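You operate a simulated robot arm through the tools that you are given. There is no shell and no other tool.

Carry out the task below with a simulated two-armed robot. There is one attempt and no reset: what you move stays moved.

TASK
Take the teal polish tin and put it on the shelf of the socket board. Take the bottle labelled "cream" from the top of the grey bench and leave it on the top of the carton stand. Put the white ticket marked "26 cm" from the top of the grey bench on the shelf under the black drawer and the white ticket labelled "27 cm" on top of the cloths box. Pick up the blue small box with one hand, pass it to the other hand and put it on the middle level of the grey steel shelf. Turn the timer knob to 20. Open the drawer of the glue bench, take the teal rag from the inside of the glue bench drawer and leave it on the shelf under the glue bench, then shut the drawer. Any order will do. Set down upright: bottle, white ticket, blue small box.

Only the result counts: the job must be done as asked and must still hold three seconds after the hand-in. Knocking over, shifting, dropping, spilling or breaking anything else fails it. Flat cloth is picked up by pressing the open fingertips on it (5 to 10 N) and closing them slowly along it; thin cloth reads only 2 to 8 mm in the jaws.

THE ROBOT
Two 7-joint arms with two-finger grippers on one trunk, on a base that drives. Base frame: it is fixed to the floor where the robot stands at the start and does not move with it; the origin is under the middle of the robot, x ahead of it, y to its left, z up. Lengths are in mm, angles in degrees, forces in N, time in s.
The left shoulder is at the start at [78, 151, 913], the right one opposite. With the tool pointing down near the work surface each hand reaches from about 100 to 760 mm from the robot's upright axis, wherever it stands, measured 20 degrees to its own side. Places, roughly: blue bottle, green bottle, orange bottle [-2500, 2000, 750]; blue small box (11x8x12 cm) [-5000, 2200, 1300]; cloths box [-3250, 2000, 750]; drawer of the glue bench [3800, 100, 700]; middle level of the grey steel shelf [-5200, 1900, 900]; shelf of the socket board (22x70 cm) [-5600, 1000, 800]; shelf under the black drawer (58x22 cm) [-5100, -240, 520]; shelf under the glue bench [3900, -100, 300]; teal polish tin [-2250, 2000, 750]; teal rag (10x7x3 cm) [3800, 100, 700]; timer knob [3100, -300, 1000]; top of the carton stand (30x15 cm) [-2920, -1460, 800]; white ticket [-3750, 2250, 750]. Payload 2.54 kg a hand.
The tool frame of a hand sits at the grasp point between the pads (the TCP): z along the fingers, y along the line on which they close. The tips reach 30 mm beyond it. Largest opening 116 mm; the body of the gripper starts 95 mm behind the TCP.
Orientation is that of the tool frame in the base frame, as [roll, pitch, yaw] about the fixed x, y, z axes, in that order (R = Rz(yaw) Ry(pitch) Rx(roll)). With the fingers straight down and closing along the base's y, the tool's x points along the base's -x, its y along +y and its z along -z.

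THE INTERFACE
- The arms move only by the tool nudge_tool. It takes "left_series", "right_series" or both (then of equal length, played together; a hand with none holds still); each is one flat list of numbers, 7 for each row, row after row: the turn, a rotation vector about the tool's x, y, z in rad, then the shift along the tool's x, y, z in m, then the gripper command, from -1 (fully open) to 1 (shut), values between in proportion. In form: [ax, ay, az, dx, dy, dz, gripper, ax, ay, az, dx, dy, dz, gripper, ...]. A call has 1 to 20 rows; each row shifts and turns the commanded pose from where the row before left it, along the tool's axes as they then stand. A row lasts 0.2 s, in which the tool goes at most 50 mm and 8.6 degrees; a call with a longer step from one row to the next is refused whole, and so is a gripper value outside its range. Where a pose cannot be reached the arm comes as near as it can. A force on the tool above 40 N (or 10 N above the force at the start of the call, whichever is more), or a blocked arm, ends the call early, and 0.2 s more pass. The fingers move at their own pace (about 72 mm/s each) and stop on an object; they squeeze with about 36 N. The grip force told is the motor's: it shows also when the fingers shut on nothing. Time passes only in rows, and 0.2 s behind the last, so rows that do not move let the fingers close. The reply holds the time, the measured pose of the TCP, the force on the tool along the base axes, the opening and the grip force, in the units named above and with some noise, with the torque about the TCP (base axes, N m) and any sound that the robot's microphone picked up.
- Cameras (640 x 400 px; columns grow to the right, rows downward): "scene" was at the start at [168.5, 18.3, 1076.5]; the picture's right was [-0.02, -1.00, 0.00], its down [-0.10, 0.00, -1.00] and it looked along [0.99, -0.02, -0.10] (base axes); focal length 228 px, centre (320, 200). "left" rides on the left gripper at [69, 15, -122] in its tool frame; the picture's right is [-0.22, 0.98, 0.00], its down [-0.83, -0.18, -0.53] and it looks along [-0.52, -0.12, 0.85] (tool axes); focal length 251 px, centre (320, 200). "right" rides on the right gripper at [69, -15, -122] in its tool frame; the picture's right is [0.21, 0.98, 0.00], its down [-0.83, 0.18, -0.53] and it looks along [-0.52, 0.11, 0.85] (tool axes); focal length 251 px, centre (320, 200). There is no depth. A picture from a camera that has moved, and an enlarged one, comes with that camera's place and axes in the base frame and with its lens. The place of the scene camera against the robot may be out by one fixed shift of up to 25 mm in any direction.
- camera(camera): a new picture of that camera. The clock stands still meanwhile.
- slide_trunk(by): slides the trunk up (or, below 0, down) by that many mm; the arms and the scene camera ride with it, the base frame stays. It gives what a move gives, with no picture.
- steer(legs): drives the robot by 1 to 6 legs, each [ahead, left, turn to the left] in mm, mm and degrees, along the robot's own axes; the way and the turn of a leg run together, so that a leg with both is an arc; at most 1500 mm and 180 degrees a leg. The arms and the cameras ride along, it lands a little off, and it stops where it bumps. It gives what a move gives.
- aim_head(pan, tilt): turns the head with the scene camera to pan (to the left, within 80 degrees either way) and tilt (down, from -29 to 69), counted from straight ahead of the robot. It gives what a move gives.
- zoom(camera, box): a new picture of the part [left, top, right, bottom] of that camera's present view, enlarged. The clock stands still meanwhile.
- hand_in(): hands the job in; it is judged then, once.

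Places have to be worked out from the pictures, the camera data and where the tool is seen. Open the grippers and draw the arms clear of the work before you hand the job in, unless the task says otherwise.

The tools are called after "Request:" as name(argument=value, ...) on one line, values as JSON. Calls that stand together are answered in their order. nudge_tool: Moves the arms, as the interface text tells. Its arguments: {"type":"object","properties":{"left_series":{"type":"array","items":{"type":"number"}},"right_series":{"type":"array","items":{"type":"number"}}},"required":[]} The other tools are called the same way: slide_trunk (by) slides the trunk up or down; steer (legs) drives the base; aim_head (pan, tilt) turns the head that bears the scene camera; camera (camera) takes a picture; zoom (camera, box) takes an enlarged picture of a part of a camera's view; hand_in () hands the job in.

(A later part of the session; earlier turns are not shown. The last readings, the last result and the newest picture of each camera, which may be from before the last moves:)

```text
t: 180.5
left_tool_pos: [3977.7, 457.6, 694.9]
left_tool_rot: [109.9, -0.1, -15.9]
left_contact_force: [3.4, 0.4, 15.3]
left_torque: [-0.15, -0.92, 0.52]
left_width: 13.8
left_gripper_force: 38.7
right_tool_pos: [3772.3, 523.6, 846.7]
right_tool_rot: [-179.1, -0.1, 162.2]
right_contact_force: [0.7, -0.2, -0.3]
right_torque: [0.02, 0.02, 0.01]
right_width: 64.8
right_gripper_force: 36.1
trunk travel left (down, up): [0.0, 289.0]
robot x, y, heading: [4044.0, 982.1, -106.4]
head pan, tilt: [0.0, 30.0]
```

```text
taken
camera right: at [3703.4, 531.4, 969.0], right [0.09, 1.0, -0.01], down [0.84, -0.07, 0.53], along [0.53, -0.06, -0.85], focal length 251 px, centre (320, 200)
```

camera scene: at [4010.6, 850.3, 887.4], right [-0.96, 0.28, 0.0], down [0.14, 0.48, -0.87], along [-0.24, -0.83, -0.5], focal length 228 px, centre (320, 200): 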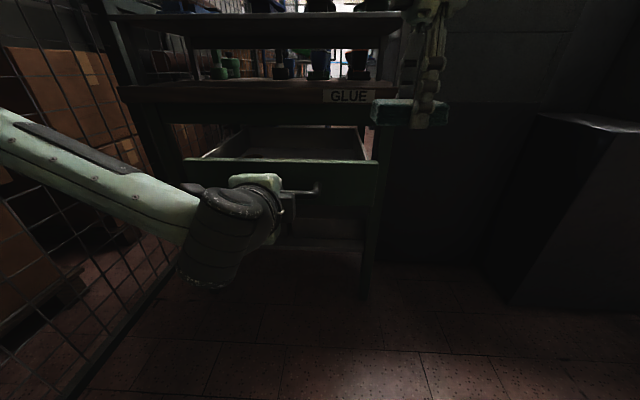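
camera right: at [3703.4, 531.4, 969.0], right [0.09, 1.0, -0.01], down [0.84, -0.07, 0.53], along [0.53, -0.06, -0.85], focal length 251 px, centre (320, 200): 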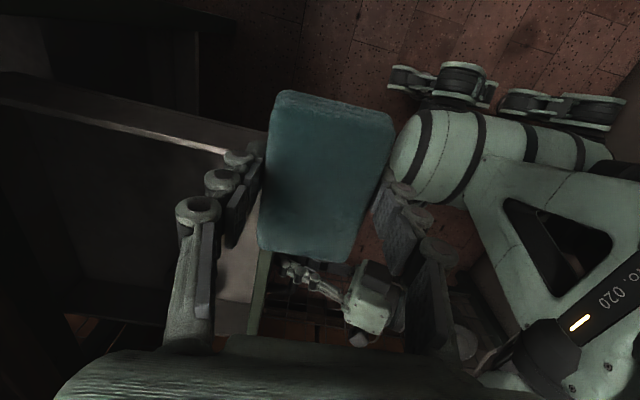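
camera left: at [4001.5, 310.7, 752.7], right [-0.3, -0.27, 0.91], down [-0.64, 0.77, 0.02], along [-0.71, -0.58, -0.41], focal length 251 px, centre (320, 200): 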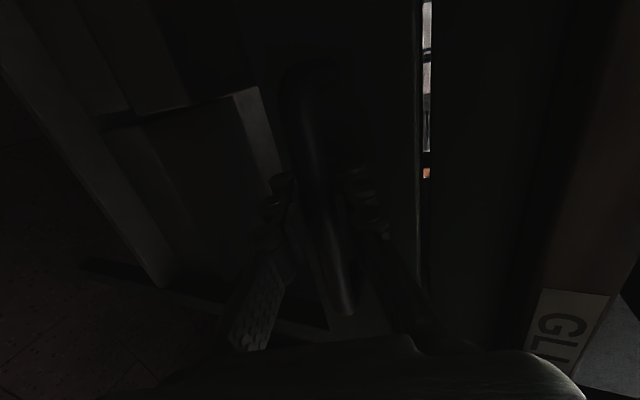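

Now I shut the drawer: right hand a bit further back, then the base rolls ahead 118 mm with the left hand still on the handle.

Request:
nudge_tool(right_series=[0, 0, 0, 0, 0.03, -0.03, 1, 0, 0, 0, 0, 0.03, -0.03, 1])

Request:
steer(legs=[[118, 3, 0]])

```text
t: 181.1
left_tool_pos: [3977.2, 458.8, 694.8]
left_tool_rot: [109.9, -0.1, -16.1]
left_contact_force: [5.1, -0.9, 15.7]
left_torque: [0.02, -0.73, -0.16]
left_width: 14.0
left_gripper_force: 39.1
right_tool_pos: [3792.5, 582.7, 906.6]
right_tool_rot: [-179.3, 0.0, 162.2]
right_contact_force: [-1.1, -0.4, -0.3]
right_torque: [-0.01, -0.04, -0.01]
right_width: 64.6
right_gripper_force: 35.5
trunk travel left (down, up): [0.0, 289.0]
robot x, y, heading: [4043.3, 981.4, -106.0]
head pan, tilt: [0.0, 30.0]
```

```text
t: 182.3
left_tool_pos: [3944.9, 348.1, 694.1]
left_tool_rot: [110.0, -0.1, -16.5]
left_contact_force: [-28.6, 9.3, 7.1]
left_torque: [-0.18, -0.88, 0.08]
left_width: 14.1
left_gripper_force: 38.5
right_tool_pos: [3760.1, 472.0, 905.3]
right_tool_rot: [-179.3, 0.2, 162.2]
right_contact_force: [-0.3, 0.0, -0.5]
right_torque: [0.02, -0.03, 0.02]
right_width: 64.5
right_gripper_force: 36.4
trunk travel left (down, up): [0.0, 289.0]
robot x, y, heading: [4016.3, 870.7, -106.4]
head pan, tilt: [0.0, 30.0]
```

I push it the rest of the way with the left arm (about 128 mm), easing the side load first.

Request:
nudge_tool(left_series=[0, 0, 0, -0.005, 0, 0, 1, 0, 0, 0, -0.0005, 0.0067, 0.0188, 1, 0, 0, 0, -0.0005, 0.0067, 0.0188, 1, 0, 0, 0, -0.0005, 0.0067, 0.0188, 1, 0, 0, 0, -0.0005, 0.0067, 0.0188, 1, 0, 0, 0, -0.0005, 0.0067, 0.0188, 1, 0, 0, 0, 0, 0, 0, 1])

Request:
camera(camera="scene")

```text
t: 183.9
left_tool_pos: [3910.7, 252.8, 694.5]
left_tool_rot: [109.9, 0.0, -16.3]
left_contact_force: [10.3, -4.7, 4.9]
left_torque: [-0.2, -0.74, 0.26]
left_width: 13.7
left_gripper_force: 38.4
right_tool_pos: [3762.0, 470.4, 906.7]
right_tool_rot: [-179.3, -0.1, 162.2]
right_contact_force: [0.1, -0.1, -0.8]
right_torque: [0.02, -0.01, 0.0]
right_width: 64.5
right_gripper_force: 36.0
trunk travel left (down, up): [0.0, 289.0]
robot x, y, heading: [4018.3, 874.9, -106.5]
head pan, tilt: [0.0, 30.0]
```

```text
taken
camera scene: at [3980.9, 738.3, 887.3], right [-0.96, 0.28, 0.0], down [0.14, 0.48, -0.87], along [-0.25, -0.83, -0.5], focal length 228 px, centre (320, 200)
```

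scene: 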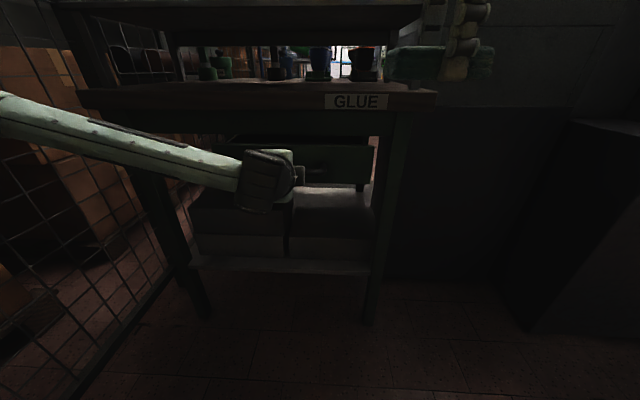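

About 28 mm left. I push on with small arm steps until it seats.

Request:
nudge_tool(left_series=[0, 0, 0, 0, 0.0034, 0.0094, 1, 0, 0, 0, 0, 0.0034, 0.0094, 1, 0, 0, 0, 0, 0.0034, 0.0094, 1, 0, 0, 0, 0, 0.0034, 0.0094, 1, 0, 0, 0, 0, 0, 0, 1])

Request:
zoom(camera="scene", box=[180, 90, 440, 252])

```text
t: 184.9
left_tool_pos: [3901.2, 224.7, 693.8]
left_tool_rot: [110.4, -0.1, -17.4]
left_contact_force: [7.7, 13.6, 5.4]
left_torque: [-0.16, -0.39, 0.18]
left_width: 13.8
left_gripper_force: 38.4
left hand out of reach, approached as far as the arm can: row 3
right_tool_pos: [3762.3, 471.9, 906.1]
right_tool_rot: [-179.1, 0.0, 162.1]
right_contact_force: [-0.1, -0.1, -1.0]
right_torque: [-0.01, -0.01, 0.02]
right_width: 64.5
right_gripper_force: 36.7
trunk travel left (down, up): [0.0, 289.0]
robot x, y, heading: [4015.8, 869.6, -106.5]
head pan, tilt: [0.0, 30.0]
stopped in row 5 (left hand): the force on the tool passed its limit at 54 N (the readings are from after the stop); the commanded pose is now the measured one
```

```text
2.46 times, centred on (310, 171) of scene
camera zoom: at [3981.0, 739.9, 887.4], right [-0.96, 0.28, 0.0], down [0.14, 0.48, -0.87], along [-0.24, -0.83, -0.5], focal length 562 px, centre (345, 271)
```

zoom: 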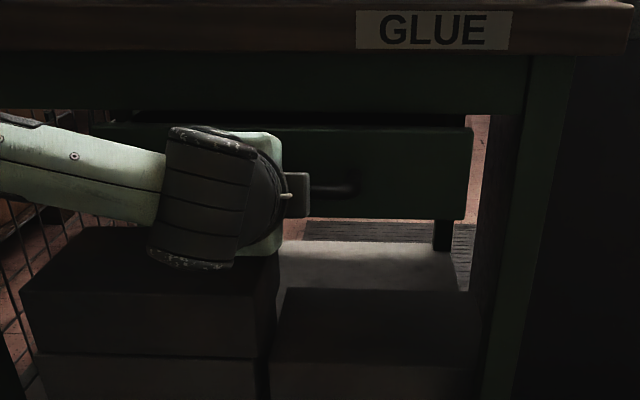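

The drawer seats against its stop, at the same place as before. I release the handle, and withdraw the left hand.

Request:
nudge_tool(left_series=[0, 0, 0, 0, 0, 0, 0, 0, 0, 0, 0, 0, 0, -0.2, 0, 0, 0, 0, 0, 0, -0.2, 0, 0, 0, 0, 0, -0.03, -0.2, 0, 0, 0, 0, 0, -0.04, -0.2, 0, 0, 0, 0, 0, -0.03, -0.6])

Request:
camera(camera="scene")

```text
t: 186.3
left_tool_pos: [3928.7, 315.9, 727.5]
left_tool_rot: [110.8, 0.0, -17.3]
left_contact_force: [0.0, -0.1, 0.0]
left_torque: [-0.01, -0.01, 0.01]
left_width: 92.8
left_gripper_force: 0.0
right_tool_pos: [3759.8, 470.3, 905.3]
right_tool_rot: [-179.2, -0.1, 162.3]
right_contact_force: [-0.4, -0.3, -1.1]
right_torque: [-0.01, -0.02, 0.01]
right_width: 64.6
right_gripper_force: 35.6
trunk travel left (down, up): [0.0, 289.0]
robot x, y, heading: [4018.5, 871.8, -106.6]
head pan, tilt: [0.0, 30.0]
```

```text
taken
camera scene: at [3980.6, 738.7, 887.1], right [-0.96, 0.28, 0.0], down [0.14, 0.48, -0.87], along [-0.24, -0.83, -0.5], focal length 228 px, centre (320, 200)
```

scene: 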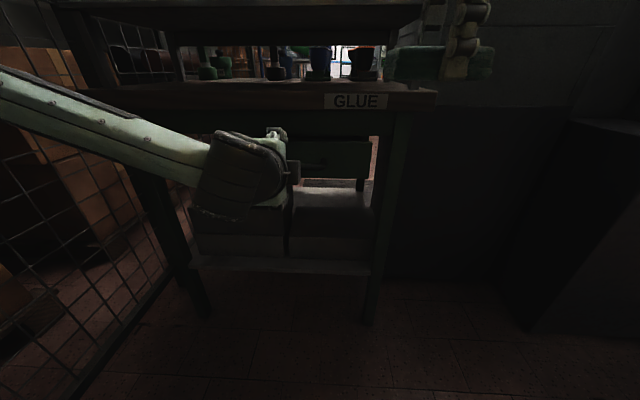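

Drawer is shut. I bring the left hand back to its normal downward posture, step by step: roll back first.

Request:
nudge_tool(left_series=[0, 0, -0.1428, 0, 0, 0, -1, 0, 0, -0.1428, 0, 0, 0, -1, 0, 0, -0.1428, 0, 0, 0, -1, 0, 0, -0.1428, 0, 0, 0, -1, 0, 0, -0.1428, 0, 0, 0, -1, 0, 0, -0.1428, 0, 0, 0, -1, 0, 0, -0.1428, 0, 0, 0, -1, 0, 0, -0.1428, 0, 0, 0, -1, 0, 0, -0.1428, 0, 0, 0, -1, 0, 0, -0.1428, 0, 0, 0, -1, 0, 0, -0.1428, 0, 0, 0, -1, 0, 0.13, 0, 0.02, 0.02, -0.02, -1, 0, 0.13, 0, 0.02, 0.02, -0.02, -1, 0, 0.13, 0, 0.02, 0.02, -0.02, -1, 0, 0.13, 0, 0.02, 0.01, 0, -1, 0, 0.13, 0, 0.02, 0.01, 0, -1, 0, 0.13, 0, 0.02, 0, 0, -1, 0, 0.13, 0, 0.02, 0, 0, -1, 0, 0.13, 0, 0.02, 0, 0, -1, 0, 0.13, 0, 0, 0, 0, -1])

Request:
camera(camera="scene")

```text
t: 190.5
left_tool_pos: [4054.4, 446.1, 651.4]
left_tool_rot: [179.9, 2.2, 72.6]
left_contact_force: [-0.4, -0.2, 0.6]
left_torque: [-0.01, -0.02, 0.01]
left_width: 115.7
left_gripper_force: 0.0
right_tool_pos: [3760.8, 470.5, 906.4]
right_tool_rot: [-179.2, 0.0, 162.2]
right_contact_force: [0.0, -0.2, -0.5]
right_torque: [0.01, 0.02, 0.04]
right_width: 64.4
right_gripper_force: 35.6
trunk travel left (down, up): [0.0, 289.0]
robot x, y, heading: [4018.6, 871.0, -106.4]
head pan, tilt: [0.0, 30.0]
```

```text
taken
camera scene: at [3980.6, 738.8, 887.1], right [-0.96, 0.28, 0.0], down [0.14, 0.48, -0.87], along [-0.24, -0.83, -0.5], focal length 228 px, centre (320, 200)
```

scene: 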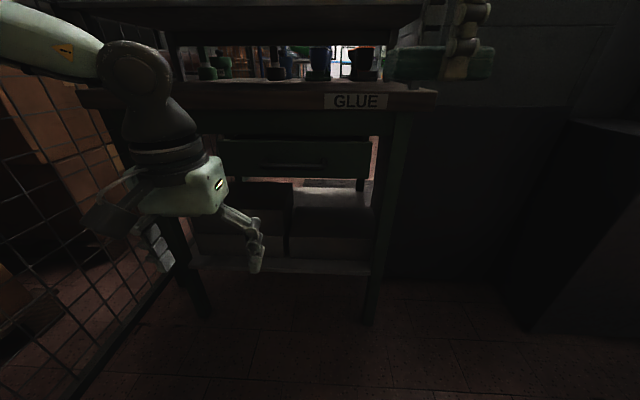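

The left hand is upright again and the drawer is closed. I look at the shelf's rear edge strip in case it is deep enough for the rag.

Request:
zoom(camera="scene", box=[180, 170, 400, 300])

Request:
camera(camera="left")

```text
2.91 times, centred on (290, 235) of scene
camera zoom: at [3980.6, 738.8, 887.1], right [-0.96, 0.28, 0.0], down [0.14, 0.48, -0.87], along [-0.24, -0.83, -0.5], focal length 665 px, centre (407, 98)
```

zoom: 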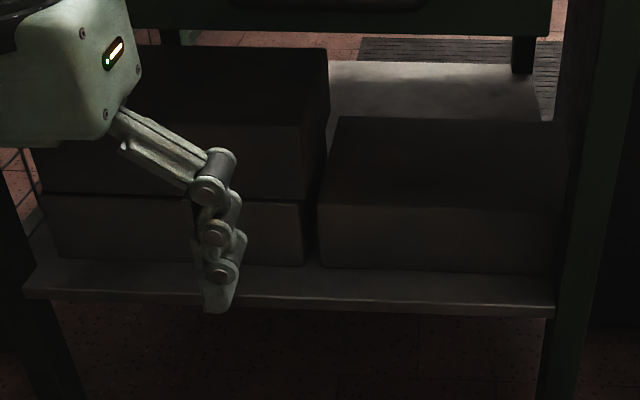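

```text
taken
camera left: at [4089.9, 513.3, 770.7], right [0.87, -0.5, 0.01], down [-0.41, -0.71, 0.56], along [-0.27, -0.49, -0.83], focal length 251 px, centre (320, 200)
```

left: 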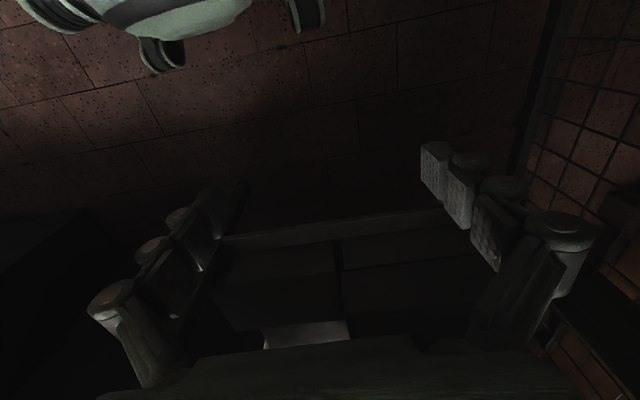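

The rear strip is only ~55 mm deep, so I will place the rag from the front side. Trunk up, left hand raised, right tool turned back to nominal for travel.

Request:
slide_trunk(by=150)

Request:
nudge_tool(left_series=[0, 0, 0, 0, 0, -0.045, -1, 0, 0, 0, 0, 0, -0.045, -1, 0, 0, 0, 0, 0.01, -0.045, -1, 0, 0, 0, 0, 0.01, -0.045, -1, 0, 0, 0, 0, 0.01, -0.045, -1, 0, -0.038, 0, 0, 0.01, -0.02, -1, 0, 0, 0, 0, 0, 0, -1, 0, 0, 0, 0, 0, 0, -1, 0, 0, 0, 0, 0, 0, -1, 0, 0, 0, 0, 0, 0, -1, 0, 0, 0, 0, 0, 0, -1, 0, 0, 0, 0, 0, 0, -1], right_series=[0, 0, 0.1428, 0, 0, 0, 1, 0, 0, 0.1428, 0, 0, 0, 1, 0, 0, 0.1428, 0, 0, 0, 1, 0, 0, 0.1428, 0, 0, 0, 1, 0, 0, 0.1428, 0, 0, 0, 1, 0, 0, 0.1428, 0, 0, 0, 1, 0, 0, 0.1428, 0, 0, 0, 1, 0, 0, 0.1428, 0, 0, 0, 1, 0, 0, 0.1428, 0, 0, 0, 1, 0, 0, 0.1428, 0, 0, 0, 1, 0, 0, 0.1428, 0, 0, 0, 1, 0, 0, 0, 0.03, 0, 0, 1])

Request:
aim_head(pan=70, tilt=15)

Request:
camera(camera="scene")

```text
t: 192.3
left_tool_pos: [4054.1, 447.9, 800.1]
left_tool_rot: [179.9, 2.3, 72.7]
left_contact_force: [0.0, 0.0, -0.1]
left_torque: [-0.01, 0.01, 0.03]
left_width: 115.8
left_gripper_force: 0.0
right_tool_pos: [3762.5, 471.5, 1055.5]
right_tool_rot: [-179.2, 0.0, 162.2]
right_contact_force: [-0.8, 1.0, -1.2]
right_torque: [0.04, -0.01, -0.01]
right_width: 64.7
right_gripper_force: 35.5
trunk travel left (down, up): [-150.0, 139.0]
robot x, y, heading: [4016.3, 868.8, -106.3]
head pan, tilt: [0.0, 30.0]
```

```text
t: 194.9
left_tool_pos: [4095.0, 446.2, 1042.9]
left_tool_rot: [179.9, 4.5, 72.6]
left_contact_force: [0.0, 0.9, 0.3]
left_torque: [0.01, 0.01, 0.02]
left_width: 116.1
left_gripper_force: 0.0
right_tool_pos: [3770.2, 498.7, 1057.5]
right_tool_rot: [180.0, 0.9, 72.2]
right_contact_force: [-0.9, 0.4, 0.5]
right_torque: [0.01, 0.0, 0.0]
right_width: 64.5
right_gripper_force: 36.0
trunk travel left (down, up): [-150.0, 139.0]
robot x, y, heading: [4014.0, 871.2, -106.1]
head pan, tilt: [0.0, 30.0]
```

```text
t: 196.3
left_tool_pos: [4094.9, 446.3, 1043.0]
left_tool_rot: [179.9, 4.4, 72.5]
left_contact_force: [-0.9, 0.2, -0.7]
left_torque: [0.04, -0.02, 0.02]
left_width: 115.9
left_gripper_force: 0.1
right_tool_pos: [3770.7, 498.8, 1056.7]
right_tool_rot: [180.0, 0.8, 72.2]
right_contact_force: [0.0, 0.1, 0.2]
right_torque: [0.05, 0.02, 0.04]
right_width: 64.4
right_gripper_force: 35.9
trunk travel left (down, up): [-150.0, 139.0]
robot x, y, heading: [4015.8, 870.1, -106.5]
head pan, tilt: [70.0, 15.0]
```

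```text
taken
camera scene: at [4081.3, 770.0, 1061.3], right [-0.59, -0.8, 0.0], down [-0.21, 0.15, -0.97], along [0.78, -0.57, -0.26], focal length 228 px, centre (320, 200)
```

scene: 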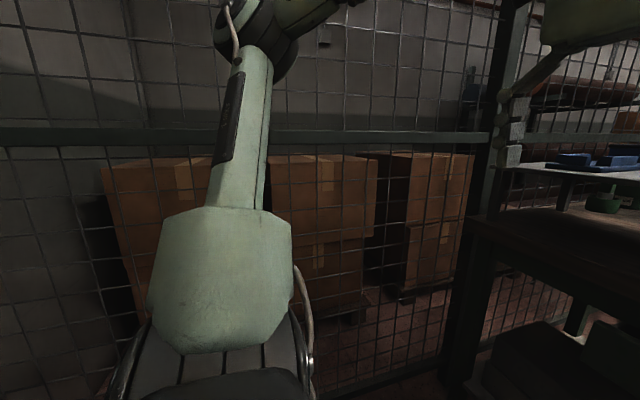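

The fence closes the alley to the east, so I return the way I came: turn to face west along the alley and drive back.

Request:
steer(legs=[[0, 0, -90], [1500, 0, 0], [1500, 0, 0]])

Request:
aim_head(pan=0, tilt=15)

Request:
camera(camera="scene")

```text
t: 214.6
left_tool_pos: [723.8, 1618.6, 1042.5]
left_tool_rot: [179.9, 4.5, -16.9]
left_contact_force: [1.0, -0.1, -0.2]
left_torque: [0.01, 0.0, 0.03]
left_width: 115.9
left_gripper_force: 0.0
right_tool_pos: [773.7, 1942.7, 1056.5]
right_tool_rot: [-179.9, 0.7, -17.3]
right_contact_force: [1.0, 0.2, -0.6]
right_torque: [0.01, -0.04, -0.02]
right_width: 64.5
right_gripper_force: 36.0
trunk travel left (down, up): [-150.0, 139.0]
robot x, y, heading: [1147.8, 1699.5, 164.5]
head pan, tilt: [70.0, 15.0]
```

```text
t: 216.0
left_tool_pos: [724.3, 1618.7, 1042.6]
left_tool_rot: [179.9, 4.5, -16.8]
left_contact_force: [0.9, -0.2, 1.1]
left_torque: [-0.01, 0.02, -0.02]
left_width: 116.1
left_gripper_force: 0.0
right_tool_pos: [774.0, 1943.8, 1056.6]
right_tool_rot: [-180.0, 0.8, -17.2]
right_contact_force: [0.1, 0.5, -0.3]
right_torque: [0.01, 0.03, 0.0]
right_width: 64.6
right_gripper_force: 35.8
trunk travel left (down, up): [-150.0, 139.0]
robot x, y, heading: [1151.3, 1698.8, 164.2]
head pan, tilt: [0.0, 15.0]
```

```text
taken
camera scene: at [1001.5, 1764.9, 1061.3], right [0.27, 0.96, 0.0], down [0.25, -0.07, -0.97], along [-0.93, 0.26, -0.26], focal length 228 px, centre (320, 200)
```

scene: 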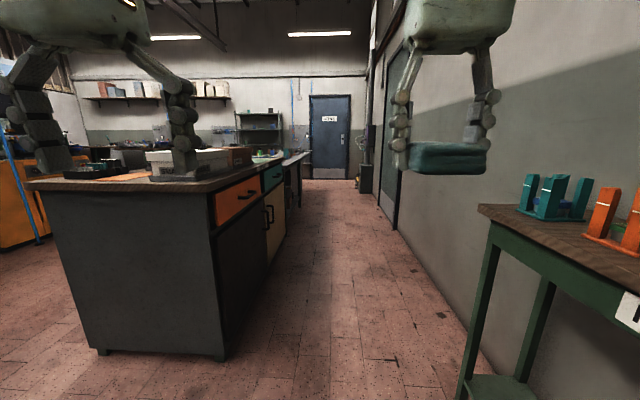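

The way is clear. I drive out through the gap heading south and then turn east along the front aisle.

Request:
steer(legs=[[530, 0, 0], [0, 0, 106], [1450, 0, 0], [950, 0, 0], [0, 0, 73]])

Request:
camera(camera="scene")

```text
t: 238.2
left_tool_pos: [1150.2, -436.6, 1041.8]
left_tool_rot: [179.9, 4.5, 164.4]
left_contact_force: [0.1, 0.0, -0.1]
left_torque: [-0.01, -0.04, -0.01]
left_width: 115.9
left_gripper_force: 0.0
right_tool_pos: [1106.6, -762.0, 1056.3]
right_tool_rot: [-180.0, 0.8, 163.8]
right_contact_force: [0.2, 0.1, 0.2]
right_torque: [-0.02, -0.01, 0.0]
right_width: 64.5
right_gripper_force: 36.4
trunk travel left (down, up): [-150.0, 139.0]
robot x, y, heading: [729.0, -525.9, -14.7]
head pan, tilt: [0.0, 15.0]
```

```text
taken
camera scene: at [891.9, -547.9, 1061.3], right [-0.25, -0.97, 0.0], down [-0.25, 0.07, -0.97], along [0.93, -0.24, -0.26], focal length 228 px, centre (320, 200)
```

scene: 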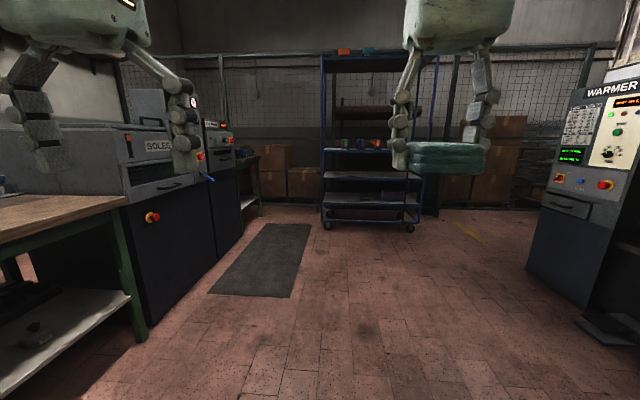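

I drive to about (2700, -877), still well clear of the rack corner at (3395,-1254), then face the machines.

Request:
steer(legs=[[1000, 80, 0], [995, 80, 0], [0, 0, 88]])

Request:
aim_head(pan=-60, tilt=25)

Request:
camera(camera="scene")

```text
t: 252.0
left_tool_pos: [2621.0, -451.8, 1043.3]
left_tool_rot: [179.9, 4.5, -108.1]
left_contact_force: [-0.1, 0.4, 0.4]
left_torque: [-0.02, 0.02, 0.03]
left_width: 116.1
left_gripper_force: 0.0
right_tool_pos: [2945.3, -510.1, 1057.1]
right_tool_rot: [180.0, 0.9, -108.6]
right_contact_force: [-0.3, -0.4, 0.3]
right_torque: [-0.01, -0.01, -0.02]
right_width: 64.5
right_gripper_force: 36.2
trunk travel left (down, up): [-150.0, 139.0]
robot x, y, heading: [2693.1, -872.9, 73.0]
head pan, tilt: [0.0, 15.0]
```

```text
t: 253.3
left_tool_pos: [2621.4, -450.9, 1042.6]
left_tool_rot: [179.9, 4.5, -108.2]
left_contact_force: [1.4, 0.4, -0.4]
left_torque: [-0.01, -0.01, 0.01]
left_width: 116.1
left_gripper_force: 0.0
right_tool_pos: [2944.9, -509.9, 1057.9]
right_tool_rot: [-180.0, 0.8, -108.6]
right_contact_force: [1.3, -0.4, -0.1]
right_torque: [0.03, 0.0, 0.0]
right_width: 64.7
right_gripper_force: 35.8
trunk travel left (down, up): [-150.0, 139.0]
robot x, y, heading: [2691.1, -880.9, 72.7]
head pan, tilt: [-60.0, 25.0]
```

```text
taken
camera scene: at [2811.4, -771.5, 1045.1], right [0.22, -0.97, 0.0], down [-0.41, -0.09, -0.91], along [0.88, 0.2, -0.42], focal length 228 px, centre (320, 200)
```

scene: 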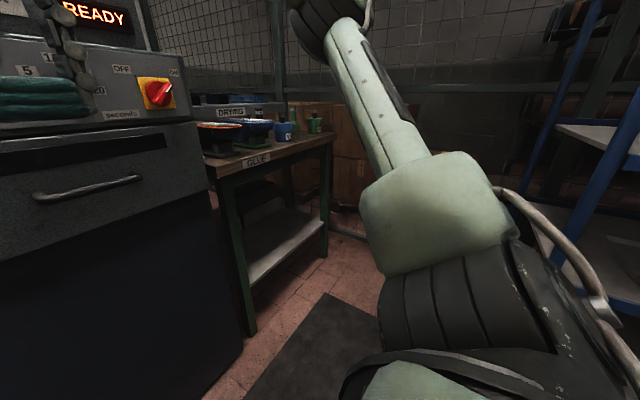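

The aisle here is ~850 mm between rack end and warmer. I draw both hands closer to the body, move forward a little, then strafe right in front of the glue bench.

Request:
nudge_tool(left_series=[0, 0, 0, 0.02, 0, 0, -1, 0, 0, 0, 0.02, 0, 0, -1, 0, 0, 0, 0, 0, 0, -1], right_series=[0, 0, 0, 0.03, 0, 0, 1, 0, 0, 0, 0.03, 0, 0, 1, 0, 0, 0, 0.01, 0, 0, 1])

Request:
steer(legs=[[215, 0, 0], [0, -450, 0]])

Request:
aim_head(pan=-45, tilt=25)

Request:
camera(camera="scene")

```text
t: 254.1
left_tool_pos: [2609.5, -489.7, 1040.5]
left_tool_rot: [179.9, 4.4, -108.2]
left_contact_force: [1.0, -0.7, 0.1]
left_torque: [-0.03, -0.01, 0.04]
left_width: 116.1
left_gripper_force: 0.1
right_tool_pos: [2920.9, -576.7, 1055.9]
right_tool_rot: [-180.0, 0.9, -108.6]
right_contact_force: [-0.8, 0.9, 0.6]
right_torque: [-0.01, -0.02, 0.02]
right_width: 64.6
right_gripper_force: 36.0
trunk travel left (down, up): [-150.0, 139.0]
robot x, y, heading: [2691.5, -874.2, 72.7]
head pan, tilt: [-60.0, 25.0]
```

```text
t: 260.3
left_tool_pos: [3105.2, -417.2, 1041.1]
left_tool_rot: [179.9, 4.5, -108.0]
left_contact_force: [-0.3, -0.2, -0.8]
left_torque: [-0.02, -0.01, 0.0]
left_width: 116.0
left_gripper_force: 0.0
right_tool_pos: [3418.0, -504.3, 1055.1]
right_tool_rot: [-180.0, 0.8, -108.3]
right_contact_force: [0.9, -0.4, -0.6]
right_torque: [-0.02, -0.02, 0.01]
right_width: 64.6
right_gripper_force: 36.3
trunk travel left (down, up): [-150.0, 139.0]
robot x, y, heading: [3189.0, -804.8, 73.0]
head pan, tilt: [-60.0, 25.0]
```

```text
t: 261.1
left_tool_pos: [3105.4, -417.6, 1040.1]
left_tool_rot: [179.9, 4.5, -108.0]
left_contact_force: [-0.2, 0.2, -0.9]
left_torque: [0.01, 0.02, -0.02]
left_width: 116.1
left_gripper_force: 0.2
right_tool_pos: [3417.8, -503.2, 1056.1]
right_tool_rot: [-179.9, 0.8, -108.3]
right_contact_force: [0.2, 0.5, -0.8]
right_torque: [-0.04, 0.03, -0.01]
right_width: 64.9
right_gripper_force: 35.7
trunk travel left (down, up): [-150.0, 139.0]
robot x, y, heading: [3187.3, -801.2, 73.0]
head pan, tilt: [-45.0, 25.0]
```

```text
taken
camera scene: at [3299.8, -676.1, 1045.1], right [0.47, -0.88, 0.0], down [-0.37, -0.2, -0.91], along [0.8, 0.42, -0.42], focal length 228 px, centre (320, 200)
```

scene: 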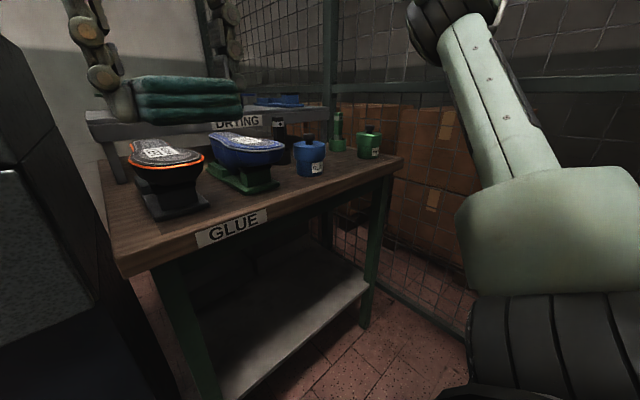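

Passing fine. I strafe right another 420 mm.

Request:
steer(legs=[[0, -420, 0]])

Request:
aim_head(pan=-10, tilt=35)

Request:
camera(camera="scene")

```text
t: 265.8
left_tool_pos: [3507.1, -542.0, 1040.9]
left_tool_rot: [-179.9, 4.6, -107.9]
left_contact_force: [-0.1, 0.1, 0.1]
left_torque: [0.0, 0.02, 0.01]
left_width: 116.2
left_gripper_force: 0.1
right_tool_pos: [3817.4, -627.0, 1056.8]
right_tool_rot: [-179.6, 0.7, -108.1]
right_contact_force: [-0.4, 0.2, 0.1]
right_torque: [0.0, -0.03, 0.01]
right_width: 64.4
right_gripper_force: 35.9
trunk travel left (down, up): [-150.0, 139.0]
robot x, y, heading: [3597.8, -931.1, 73.1]
head pan, tilt: [-45.0, 25.0]
stopped in leg 1: the robot was blocked; the commanded pose is now the measured one
```

```text
t: 266.8
left_tool_pos: [3506.3, -542.0, 1040.3]
left_tool_rot: [-179.7, 4.5, -108.0]
left_contact_force: [-0.3, 0.8, -0.4]
left_torque: [0.03, -0.01, 0.01]
left_width: 115.8
left_gripper_force: 0.1
right_tool_pos: [3817.8, -626.5, 1057.7]
right_tool_rot: [-179.4, 0.6, -108.3]
right_contact_force: [-0.4, 0.1, -0.3]
right_torque: [0.0, 0.03, 0.02]
right_width: 64.7
right_gripper_force: 35.7
trunk travel left (down, up): [-150.0, 139.0]
robot x, y, heading: [3599.1, -930.7, 73.0]
head pan, tilt: [-10.0, 35.0]
```

```text
taken
camera scene: at [3659.9, -764.8, 1029.6], right [0.89, -0.45, 0.0], down [-0.26, -0.51, -0.82], along [0.38, 0.73, -0.57], focal length 228 px, centre (320, 200)
```

scene: 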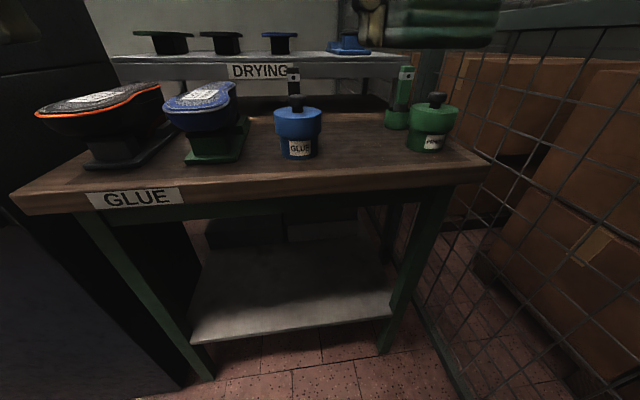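

Something (the right elbow, by the fence) blocked at the very end, so I ease back left 60 mm. The free front part of the shelf is right ahead; I lower the trunk and the right hand in front of the bench.

Request:
steer(legs=[[0, 60, 0]])

Request:
slide_trunk(by=-150)

Request:
nudge_tool(right_series=[0, 0, 0, -0.02, 0.01, 0.04, 1, 0, 0, 0, -0.02, 0.01, 0.04, 1, 0, 0, 0, -0.01, 0.01, 0.045, 1, 0, 0, 0, 0, 0.01, 0.045, 1, 0, 0, 0, 0, 0, 0.045, 1, 0, 0, 0, 0, 0, 0.045, 1, 0, 0, 0, 0, 0, 0.045, 1])

Request:
camera(camera="scene")

Request:
camera(camera="right")

```text
t: 268.1
left_tool_pos: [3452.9, -523.4, 1042.1]
left_tool_rot: [179.8, 4.4, -108.0]
left_contact_force: [-1.0, -0.3, 0.2]
left_torque: [0.03, 0.0, 0.04]
left_width: 115.8
left_gripper_force: 0.1
right_tool_pos: [3763.8, -609.5, 1056.1]
right_tool_rot: [-179.8, 0.7, -108.2]
right_contact_force: [-0.6, -0.1, -1.0]
right_torque: [-0.02, -0.02, -0.02]
right_width: 64.6
right_gripper_force: 36.1
trunk travel left (down, up): [-150.0, 139.0]
robot x, y, heading: [3532.1, -915.6, 73.0]
head pan, tilt: [-10.0, 35.0]
```

```text
t: 269.8
left_tool_pos: [3453.4, -524.3, 890.8]
left_tool_rot: [179.9, 4.5, -108.0]
left_contact_force: [0.6, 0.2, -0.4]
left_torque: [0.01, 0.01, -0.01]
left_width: 116.0
left_gripper_force: 0.0
right_tool_pos: [3764.4, -609.6, 905.3]
right_tool_rot: [-179.8, 0.7, -108.2]
right_contact_force: [-0.8, 0.4, -1.1]
right_torque: [0.01, -0.04, 0.02]
right_width: 64.6
right_gripper_force: 35.9
trunk travel left (down, up): [0.0, 289.0]
robot x, y, heading: [3537.5, -910.6, 73.2]
head pan, tilt: [-10.0, 35.0]
```

```text
t: 271.4
left_tool_pos: [3452.6, -524.5, 892.2]
left_tool_rot: [179.7, 4.5, -107.9]
left_contact_force: [0.5, 0.1, 0.3]
left_torque: [0.01, 0.01, 0.03]
left_width: 116.3
left_gripper_force: 0.0
right_tool_pos: [3743.3, -547.2, 600.0]
right_tool_rot: [-179.8, 0.8, -108.2]
right_contact_force: [0.8, -0.7, -0.3]
right_torque: [0.02, -0.01, 0.03]
right_width: 64.3
right_gripper_force: 36.2
trunk travel left (down, up): [0.0, 289.0]
robot x, y, heading: [3534.8, -912.5, 73.2]
head pan, tilt: [-10.0, 35.0]
```

```text
taken
camera scene: at [3605.9, -748.0, 879.4], right [0.89, -0.45, 0.0], down [-0.26, -0.51, -0.82], along [0.37, 0.73, -0.57], focal length 228 px, centre (320, 200)
```

scene: 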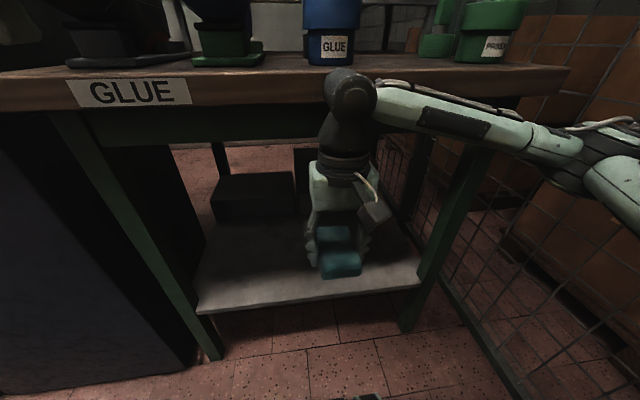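

```text
taken
camera right: at [3735.7, -618.9, 720.9], right [-0.99, 0.1, -0.01], down [0.08, 0.83, 0.54], along [0.06, 0.54, -0.84], focal length 251 px, centre (320, 200)
```

right: 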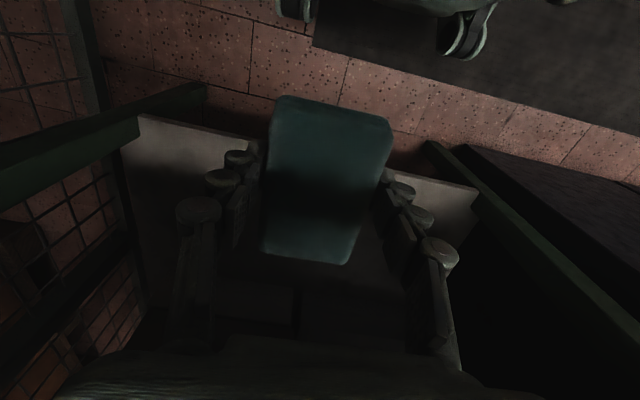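

I pitch the hand 40° forward and lower it further, still in front of the bench.

Request:
nudge_tool(right_series=[0, -0.14, 0, 0, 0, 0, 1, 0, -0.14, 0, 0, 0, 0, 1, 0, -0.14, 0, 0, 0, 0, 1, 0, -0.14, 0, 0, 0, 0, 1, 0, -0.14, 0, 0, 0, 0, 1, 0, 0, 0, 0.0257, 0, 0.0307, 1, 0, 0, 0, 0.0257, 0, 0.0307, 1, 0, 0, 0, 0.0257, 0, 0.0307, 1])

Request:
camera(camera="scene")

Request:
camera(camera="right")

```text
t: 273.2
left_tool_pos: [3452.4, -525.7, 890.6]
left_tool_rot: [180.0, 4.5, -108.1]
left_contact_force: [0.6, 0.6, 0.1]
left_torque: [0.02, -0.04, -0.04]
left_width: 116.0
left_gripper_force: 0.0
right_tool_pos: [3736.6, -513.3, 484.8]
right_tool_rot: [-179.7, 40.8, -108.0]
right_contact_force: [0.1, 0.2, -0.6]
right_torque: [-0.03, 0.0, 0.0]
right_width: 64.6
right_gripper_force: 35.9
right hand out of reach, approached as far as the arm can: row 4, 5
trunk travel left (down, up): [0.0, 289.0]
robot x, y, heading: [3538.6, -911.9, 73.2]
head pan, tilt: [-10.0, 35.0]
```

```text
taken
camera scene: at [3605.9, -748.0, 879.5], right [0.89, -0.45, 0.0], down [-0.26, -0.51, -0.82], along [0.37, 0.73, -0.57], focal length 228 px, centre (320, 200)
```

scene: 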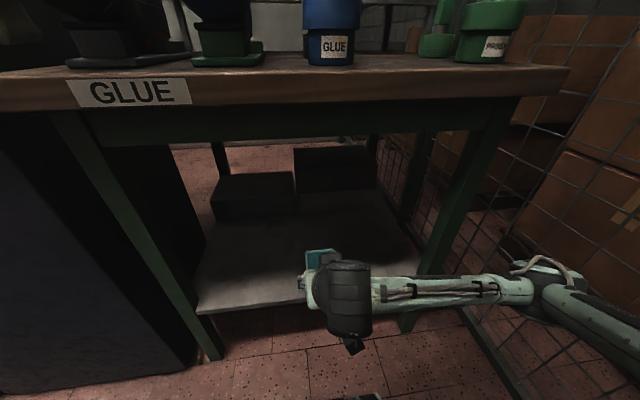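

```text
taken
camera right: at [3709.6, -644.4, 531.7], right [-0.98, 0.15, -0.14], down [-0.09, 0.32, 0.94], along [0.19, 0.94, -0.3], focal length 251 px, centre (320, 200)
```

right: 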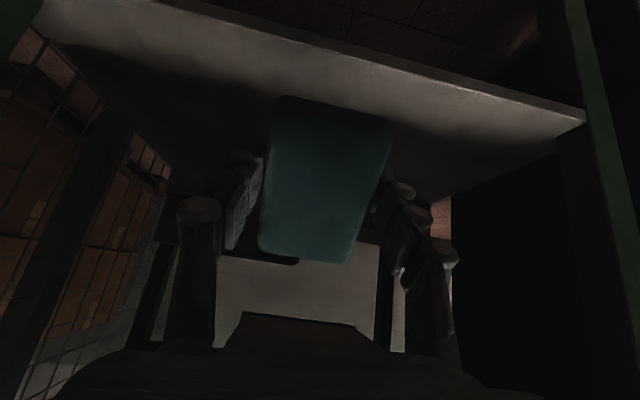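

I move forward under the bench top, staying above the shelf (to z≈415).

Request:
nudge_tool(right_series=[0, 0, 0, -0.0217, 0, 0.0365, 1, 0, 0, 0, -0.0217, 0, 0.0365, 1, 0, 0, 0, -0.0217, 0, 0.0365, 1, 0, 0, 0, -0.0217, 0, 0.0365, 1, 0, 0, 0, -0.0217, 0, 0.0365, 1])

Request:
camera(camera="scene")

Request:
camera(camera="right")

```text
t: 274.4
left_tool_pos: [3454.0, -524.9, 890.2]
left_tool_rot: [179.9, 4.5, -107.9]
left_contact_force: [-0.9, -0.2, 0.1]
left_torque: [0.0, 0.01, -0.03]
left_width: 116.1
left_gripper_force: 0.2
right_tool_pos: [3798.8, -324.7, 418.2]
right_tool_rot: [-179.6, 40.7, -108.0]
right_contact_force: [-0.4, -0.8, 0.4]
right_torque: [0.01, 0.0, 0.02]
right_width: 64.3
right_gripper_force: 35.8
trunk travel left (down, up): [0.0, 289.0]
robot x, y, heading: [3536.9, -911.8, 72.9]
head pan, tilt: [-10.0, 35.0]
```

```text
taken
camera scene: at [3605.9, -748.0, 879.4], right [0.89, -0.45, 0.0], down [-0.26, -0.51, -0.82], along [0.37, 0.73, -0.57], focal length 228 px, centre (320, 200)
```

scene: 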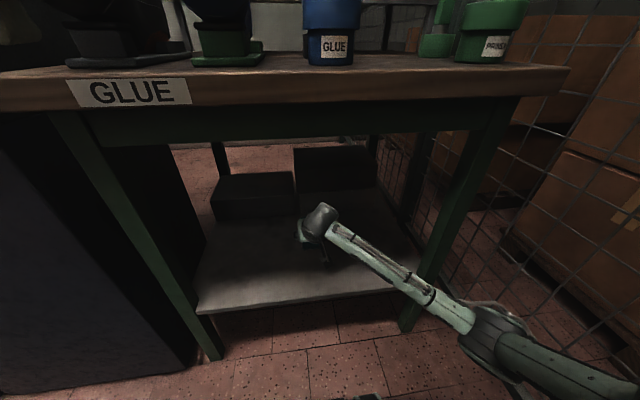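

```text
taken
camera right: at [3772.3, -455.3, 464.8], right [-0.98, 0.15, -0.14], down [-0.09, 0.32, 0.94], along [0.19, 0.94, -0.3], focal length 251 px, centre (320, 200)
```

right: 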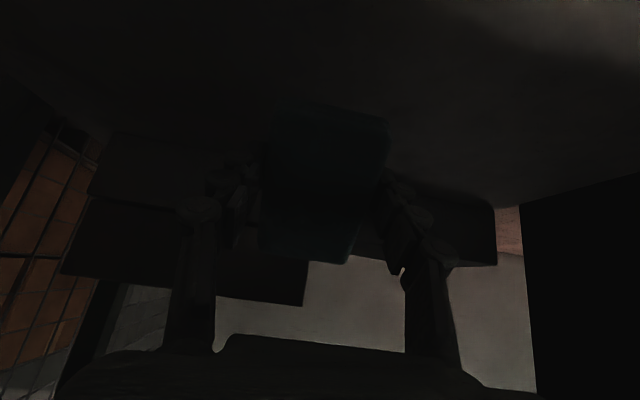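

Good room there; boxes stand well behind. I lower straight down in steps to feel the shelf.

Request:
nudge_tool(right_series=[0, 0, 0, 0.0098, 0, 0.0114, 1, 0, 0, 0, 0.0098, 0, 0.0114, 1, 0, 0, 0, 0.0098, 0, 0.0114, 1, 0, 0, 0, 0.0065, 0, 0.0076, 1])

Request:
zoom(camera="scene", box=[180, 130, 440, 330])

```text
t: 275.4
left_tool_pos: [3453.8, -525.4, 890.3]
left_tool_rot: [179.8, 4.5, -108.0]
left_contact_force: [0.1, -0.3, 0.0]
left_torque: [0.03, 0.02, 0.0]
left_width: 116.0
left_gripper_force: 0.1
right_tool_pos: [3797.6, -323.5, 363.6]
right_tool_rot: [-179.8, 40.7, -108.2]
right_contact_force: [-0.2, 0.2, -0.2]
right_torque: [0.03, 0.0, -0.02]
right_width: 64.8
right_gripper_force: 36.1
trunk travel left (down, up): [0.0, 289.0]
robot x, y, heading: [3536.6, -913.1, 73.2]
head pan, tilt: [-10.0, 35.0]
```

```text
2.00 times, centred on (310, 230) of scene
camera zoom: at [3605.9, -748.0, 879.4], right [0.89, -0.45, 0.0], down [-0.26, -0.51, -0.82], along [0.37, 0.73, -0.57], focal length 457 px, centre (340, 140)
```

zoom: 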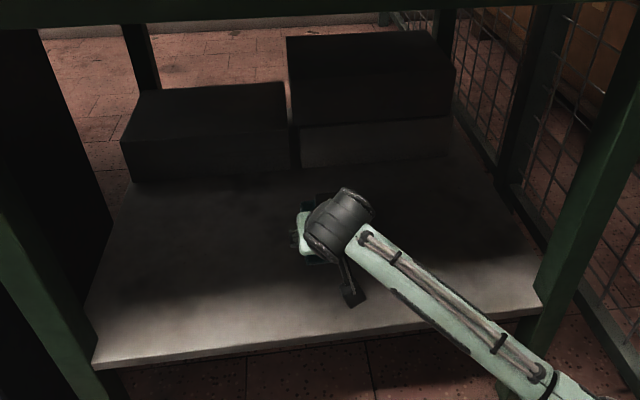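

No contact yet. I keep lowering in 8 mm steps.

Request:
nudge_tool(right_series=[0, 0, 0, 0.0052, 0, 0.0061, 1, 0, 0, 0, 0.0052, 0, 0.0061, 1, 0, 0, 0, 0.0052, 0, 0.0061, 1])

```text
t: 276.2
left_tool_pos: [3452.1, -526.9, 892.6]
left_tool_rot: [179.8, 4.7, -108.0]
left_contact_force: [-0.8, -0.3, -0.1]
left_torque: [0.03, 0.0, -0.01]
left_width: 116.0
left_gripper_force: 0.1
right_tool_pos: [3798.6, -321.8, 345.7]
right_tool_rot: [179.8, 41.6, -108.2]
right_contact_force: [0.5, -1.5, 29.1]
right_torque: [-0.44, 0.1, -0.01]
right_width: 64.7
right_gripper_force: 35.4
trunk travel left (down, up): [0.0, 289.0]
robot x, y, heading: [3537.9, -912.1, 73.2]
head pan, tilt: [-10.0, 35.0]
```

Contact with the shelf at TCP z≈346. I lift slightly, level the rag by turning the hand 22° back toward vertical, and lower again.

Request:
nudge_tool(right_series=[0, 0, 0, -0.0098, 0, -0.0114, 1, 0, 0.13, 0, 0, 0, 0, 1, 0, 0.13, 0, 0, 0, 0, 1, 0, 0.13, 0, 0, 0, 0, 1, 0, 0, 0, 0, 0, 0, 1])

Request:
zoom(camera="scene", box=[180, 130, 440, 330])

```text
t: 277.4
left_tool_pos: [3453.6, -524.9, 891.0]
left_tool_rot: [180.0, 4.5, -108.1]
left_contact_force: [-0.6, -0.6, 0.5]
left_torque: [-0.03, -0.03, 0.0]
left_width: 116.1
left_gripper_force: 0.0
right_tool_pos: [3797.6, -323.8, 353.9]
right_tool_rot: [-179.7, 18.2, -108.2]
right_contact_force: [0.1, 0.9, 0.2]
right_torque: [0.03, 0.01, 0.01]
right_width: 64.6
right_gripper_force: 36.3
trunk travel left (down, up): [0.0, 289.0]
robot x, y, heading: [3539.4, -910.3, 73.1]
head pan, tilt: [-10.0, 35.0]
```

```text
2.00 times, centred on (310, 230) of scene
camera zoom: at [3605.9, -748.0, 879.3], right [0.89, -0.45, 0.0], down [-0.26, -0.51, -0.82], along [0.37, 0.73, -0.57], focal length 457 px, centre (340, 140)
```

zoom: 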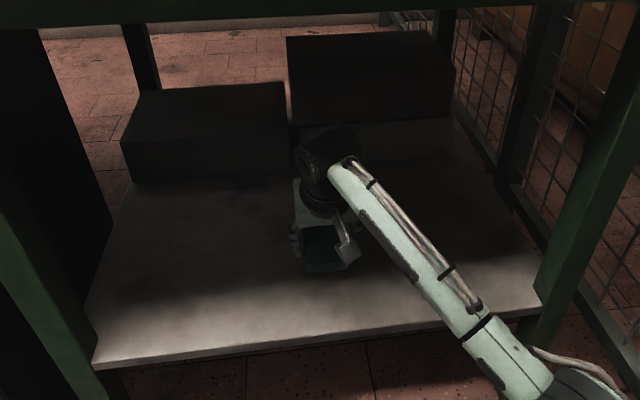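

Nearly level. Lower until contact.

Request:
nudge_tool(right_series=[0, 0, 0, 0.0025, 0, 0.0076, 1, 0, 0, 0, 0.0025, 0, 0.0076, 1, 0, 0, 0, 0.0025, 0, 0.0076, 1])

```text
t: 278.2
left_tool_pos: [3452.6, -525.8, 891.6]
left_tool_rot: [179.9, 4.6, -107.9]
left_contact_force: [-0.3, 0.1, 0.0]
left_torque: [0.0, 0.02, 0.0]
left_width: 116.0
left_gripper_force: 0.3
right_tool_pos: [3797.6, -321.5, 333.2]
right_tool_rot: [-179.9, 19.0, -108.2]
right_contact_force: [1.5, -2.5, 24.3]
right_torque: [-0.81, 0.23, 0.08]
right_width: 64.8
right_gripper_force: 36.1
trunk travel left (down, up): [0.0, 289.0]
robot x, y, heading: [3535.0, -909.8, 73.1]
head pan, tilt: [-10.0, 35.0]
```

The rag rests on the shelf. I open the jaws slowly and back the hand up and out.

Request:
nudge_tool(right_series=[0, 0, 0, -0.001, 0, -0.003, 0.4, 0, 0, 0, 0, 0, 0, 0, 0, 0, 0, 0, 0, 0, -0.4, 0, 0, 0, 0, 0, 0, -0.8, 0, 0, 0, -0.006, 0, -0.019, -1, 0, 0, 0, -0.006, 0, -0.019, -1])

Request:
camera(camera="right")

Request:
zoom(camera="scene", box=[180, 130, 440, 330])

```text
t: 279.6
left_tool_pos: [3453.4, -525.2, 891.3]
left_tool_rot: [179.9, 4.5, -107.9]
left_contact_force: [0.4, -0.3, -0.3]
left_torque: [0.0, -0.02, 0.01]
left_width: 116.1
left_gripper_force: 0.0
right_tool_pos: [3797.6, -324.4, 372.7]
right_tool_rot: [-179.8, 18.3, -108.3]
right_contact_force: [0.1, 0.6, 0.0]
right_torque: [0.0, 0.02, 0.01]
right_width: 116.1
right_gripper_force: 0.1
trunk travel left (down, up): [0.0, 289.0]
robot x, y, heading: [3537.7, -915.8, 72.8]
head pan, tilt: [-10.0, 35.0]
```

```text
taken
camera right: at [3780.0, -428.7, 466.6], right [-0.99, 0.11, -0.07], down [0.02, 0.64, 0.77], along [0.13, 0.76, -0.64], focal length 251 px, centre (320, 200)
```

right: 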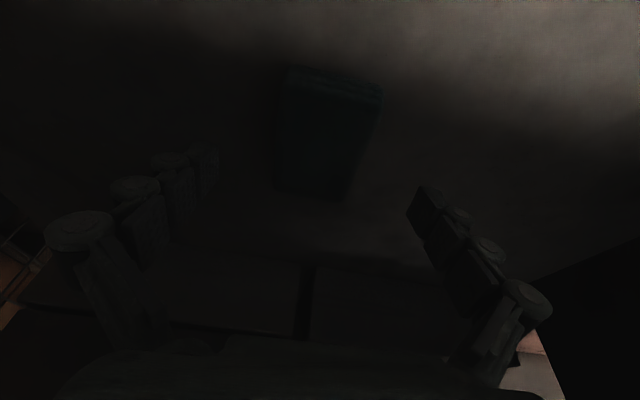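

```text
2.00 times, centred on (310, 230) of scene
camera zoom: at [3605.9, -748.0, 879.3], right [0.89, -0.45, 0.0], down [-0.26, -0.51, -0.82], along [0.37, 0.73, -0.57], focal length 457 px, centre (340, 140)
```

zoom: 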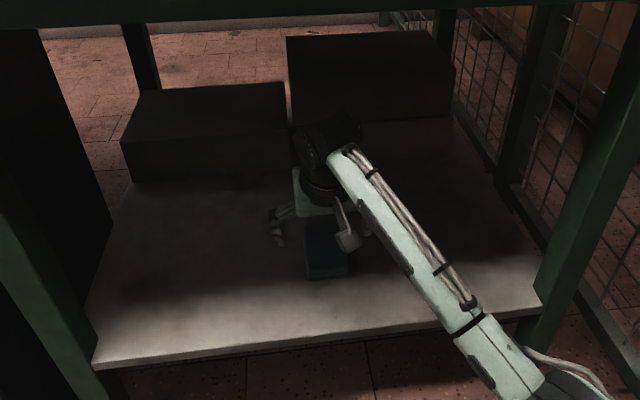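

The rag lies flat on the shelf. I retrace the hand out from under the bench and bring it upright.

Request:
nudge_tool(right_series=[0, 0, 0, -0.0125, 0, -0.038, -1, 0, -0.13, 0, 0, 0, 0, -1, 0, -0.13, 0, 0, 0, 0, -1, 0, -0.13, 0, 0, 0, 0, -1, 0, 0, 0, 0.0208, 0, -0.0348, -1, 0, 0, 0, 0.0208, 0, -0.0348, -1, 0, 0, 0, 0.0208, 0, -0.0348, -1, 0, 0, 0, 0.0208, 0, -0.0348, -1, 0, 0, 0, 0.0208, 0, -0.0348, -1, 0, 0, 0, 0.0208, 0, -0.0348, -1, 0, 0, 0, -0.0257, 0, -0.0306, -1, 0, 0, 0, -0.0257, 0, -0.0306, -1, 0, 0, 0, -0.0257, 0, -0.0306, -1, 0, 0.14, 0, 0, 0, 0, -1, 0, 0.14, 0, 0, 0, 0, -1, 0, 0.14, 0, 0, 0, 0, -1, 0, 0.14, 0, 0, 0, 0, -1, 0, 0.14, 0, 0, 0, 0, -1])

Request:
camera(camera="scene")

```text
t: 281.2
left_tool_pos: [3443.2, -530.0, 901.2]
left_tool_rot: [-179.4, 5.3, -107.9]
left_contact_force: [-0.2, -0.2, 0.3]
left_torque: [-0.01, -0.01, -0.01]
left_width: 115.7
left_gripper_force: 0.1
right_tool_pos: [3795.8, -389.7, 538.4]
right_tool_rot: [-173.7, 51.5, -104.4]
right_contact_force: [-0.9, -0.2, 0.1]
right_torque: [-0.02, -0.03, 0.01]
right_width: 116.0
right_gripper_force: 0.1
trunk travel left (down, up): [0.0, 289.0]
robot x, y, heading: [3538.0, -911.5, 72.9]
head pan, tilt: [-10.0, 35.0]
stopped in row 8 (right hand): the arm was blocked; the commanded pose is now the measured one
```

```text
taken
camera scene: at [3595.6, -753.7, 888.9], right [0.89, -0.45, 0.01], down [-0.25, -0.5, -0.83], along [0.38, 0.74, -0.56], focal length 228 px, centre (320, 200)
```

scene: 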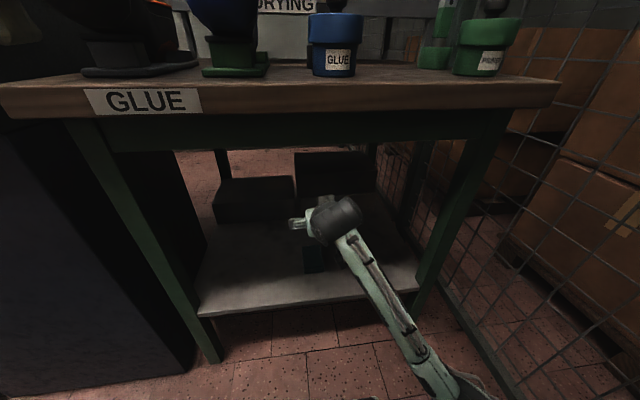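

The low elbow seems to press on something and tilts the robot slightly. I undo the last motion.

Request:
nudge_tool(right_series=[0, 0, 0, -0.015, 0, 0.03, -1, 0, 0, 0, -0.015, 0, 0.03, -1, 0, 0, 0, -0.01, 0, 0.02, -1])

Request:
camera(camera="scene")

Request:
camera(camera="left")

```text
t: 282.1
left_tool_pos: [3452.7, -525.1, 887.2]
left_tool_rot: [179.7, 4.6, -107.9]
left_contact_force: [0.3, 0.3, 0.7]
left_torque: [0.0, 0.03, -0.04]
left_width: 116.0
left_gripper_force: 0.1
right_tool_pos: [3829.5, -302.2, 501.2]
right_tool_rot: [-175.3, 51.0, -105.7]
right_contact_force: [-0.3, -0.3, -0.5]
right_torque: [0.02, -0.01, -0.02]
right_width: 115.9
right_gripper_force: 0.1
trunk travel left (down, up): [0.0, 289.0]
robot x, y, heading: [3536.8, -910.6, 72.9]
head pan, tilt: [-10.0, 35.0]
```

```text
taken
camera scene: at [3606.0, -747.9, 875.7], right [0.89, -0.45, 0.0], down [-0.26, -0.51, -0.82], along [0.37, 0.73, -0.57], focal length 228 px, centre (320, 200)
```

scene: 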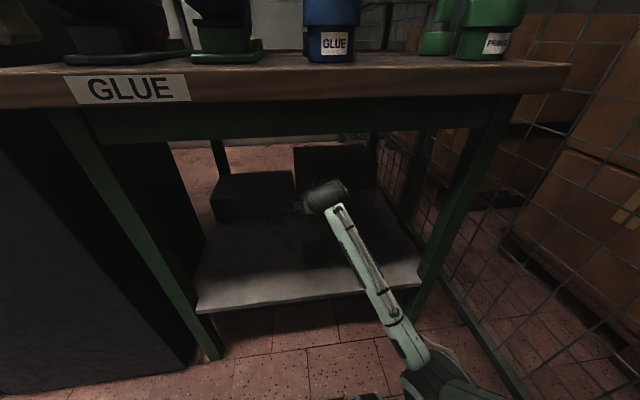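

```text
taken
camera left: at [3414.0, -594.8, 1004.0], right [-0.86, 0.5, 0.02], down [0.42, 0.69, 0.6], along [0.29, 0.52, -0.8], focal length 251 px, centre (320, 200)
```

left: 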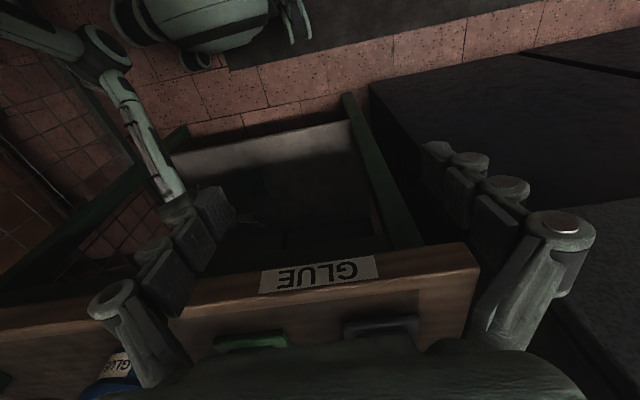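

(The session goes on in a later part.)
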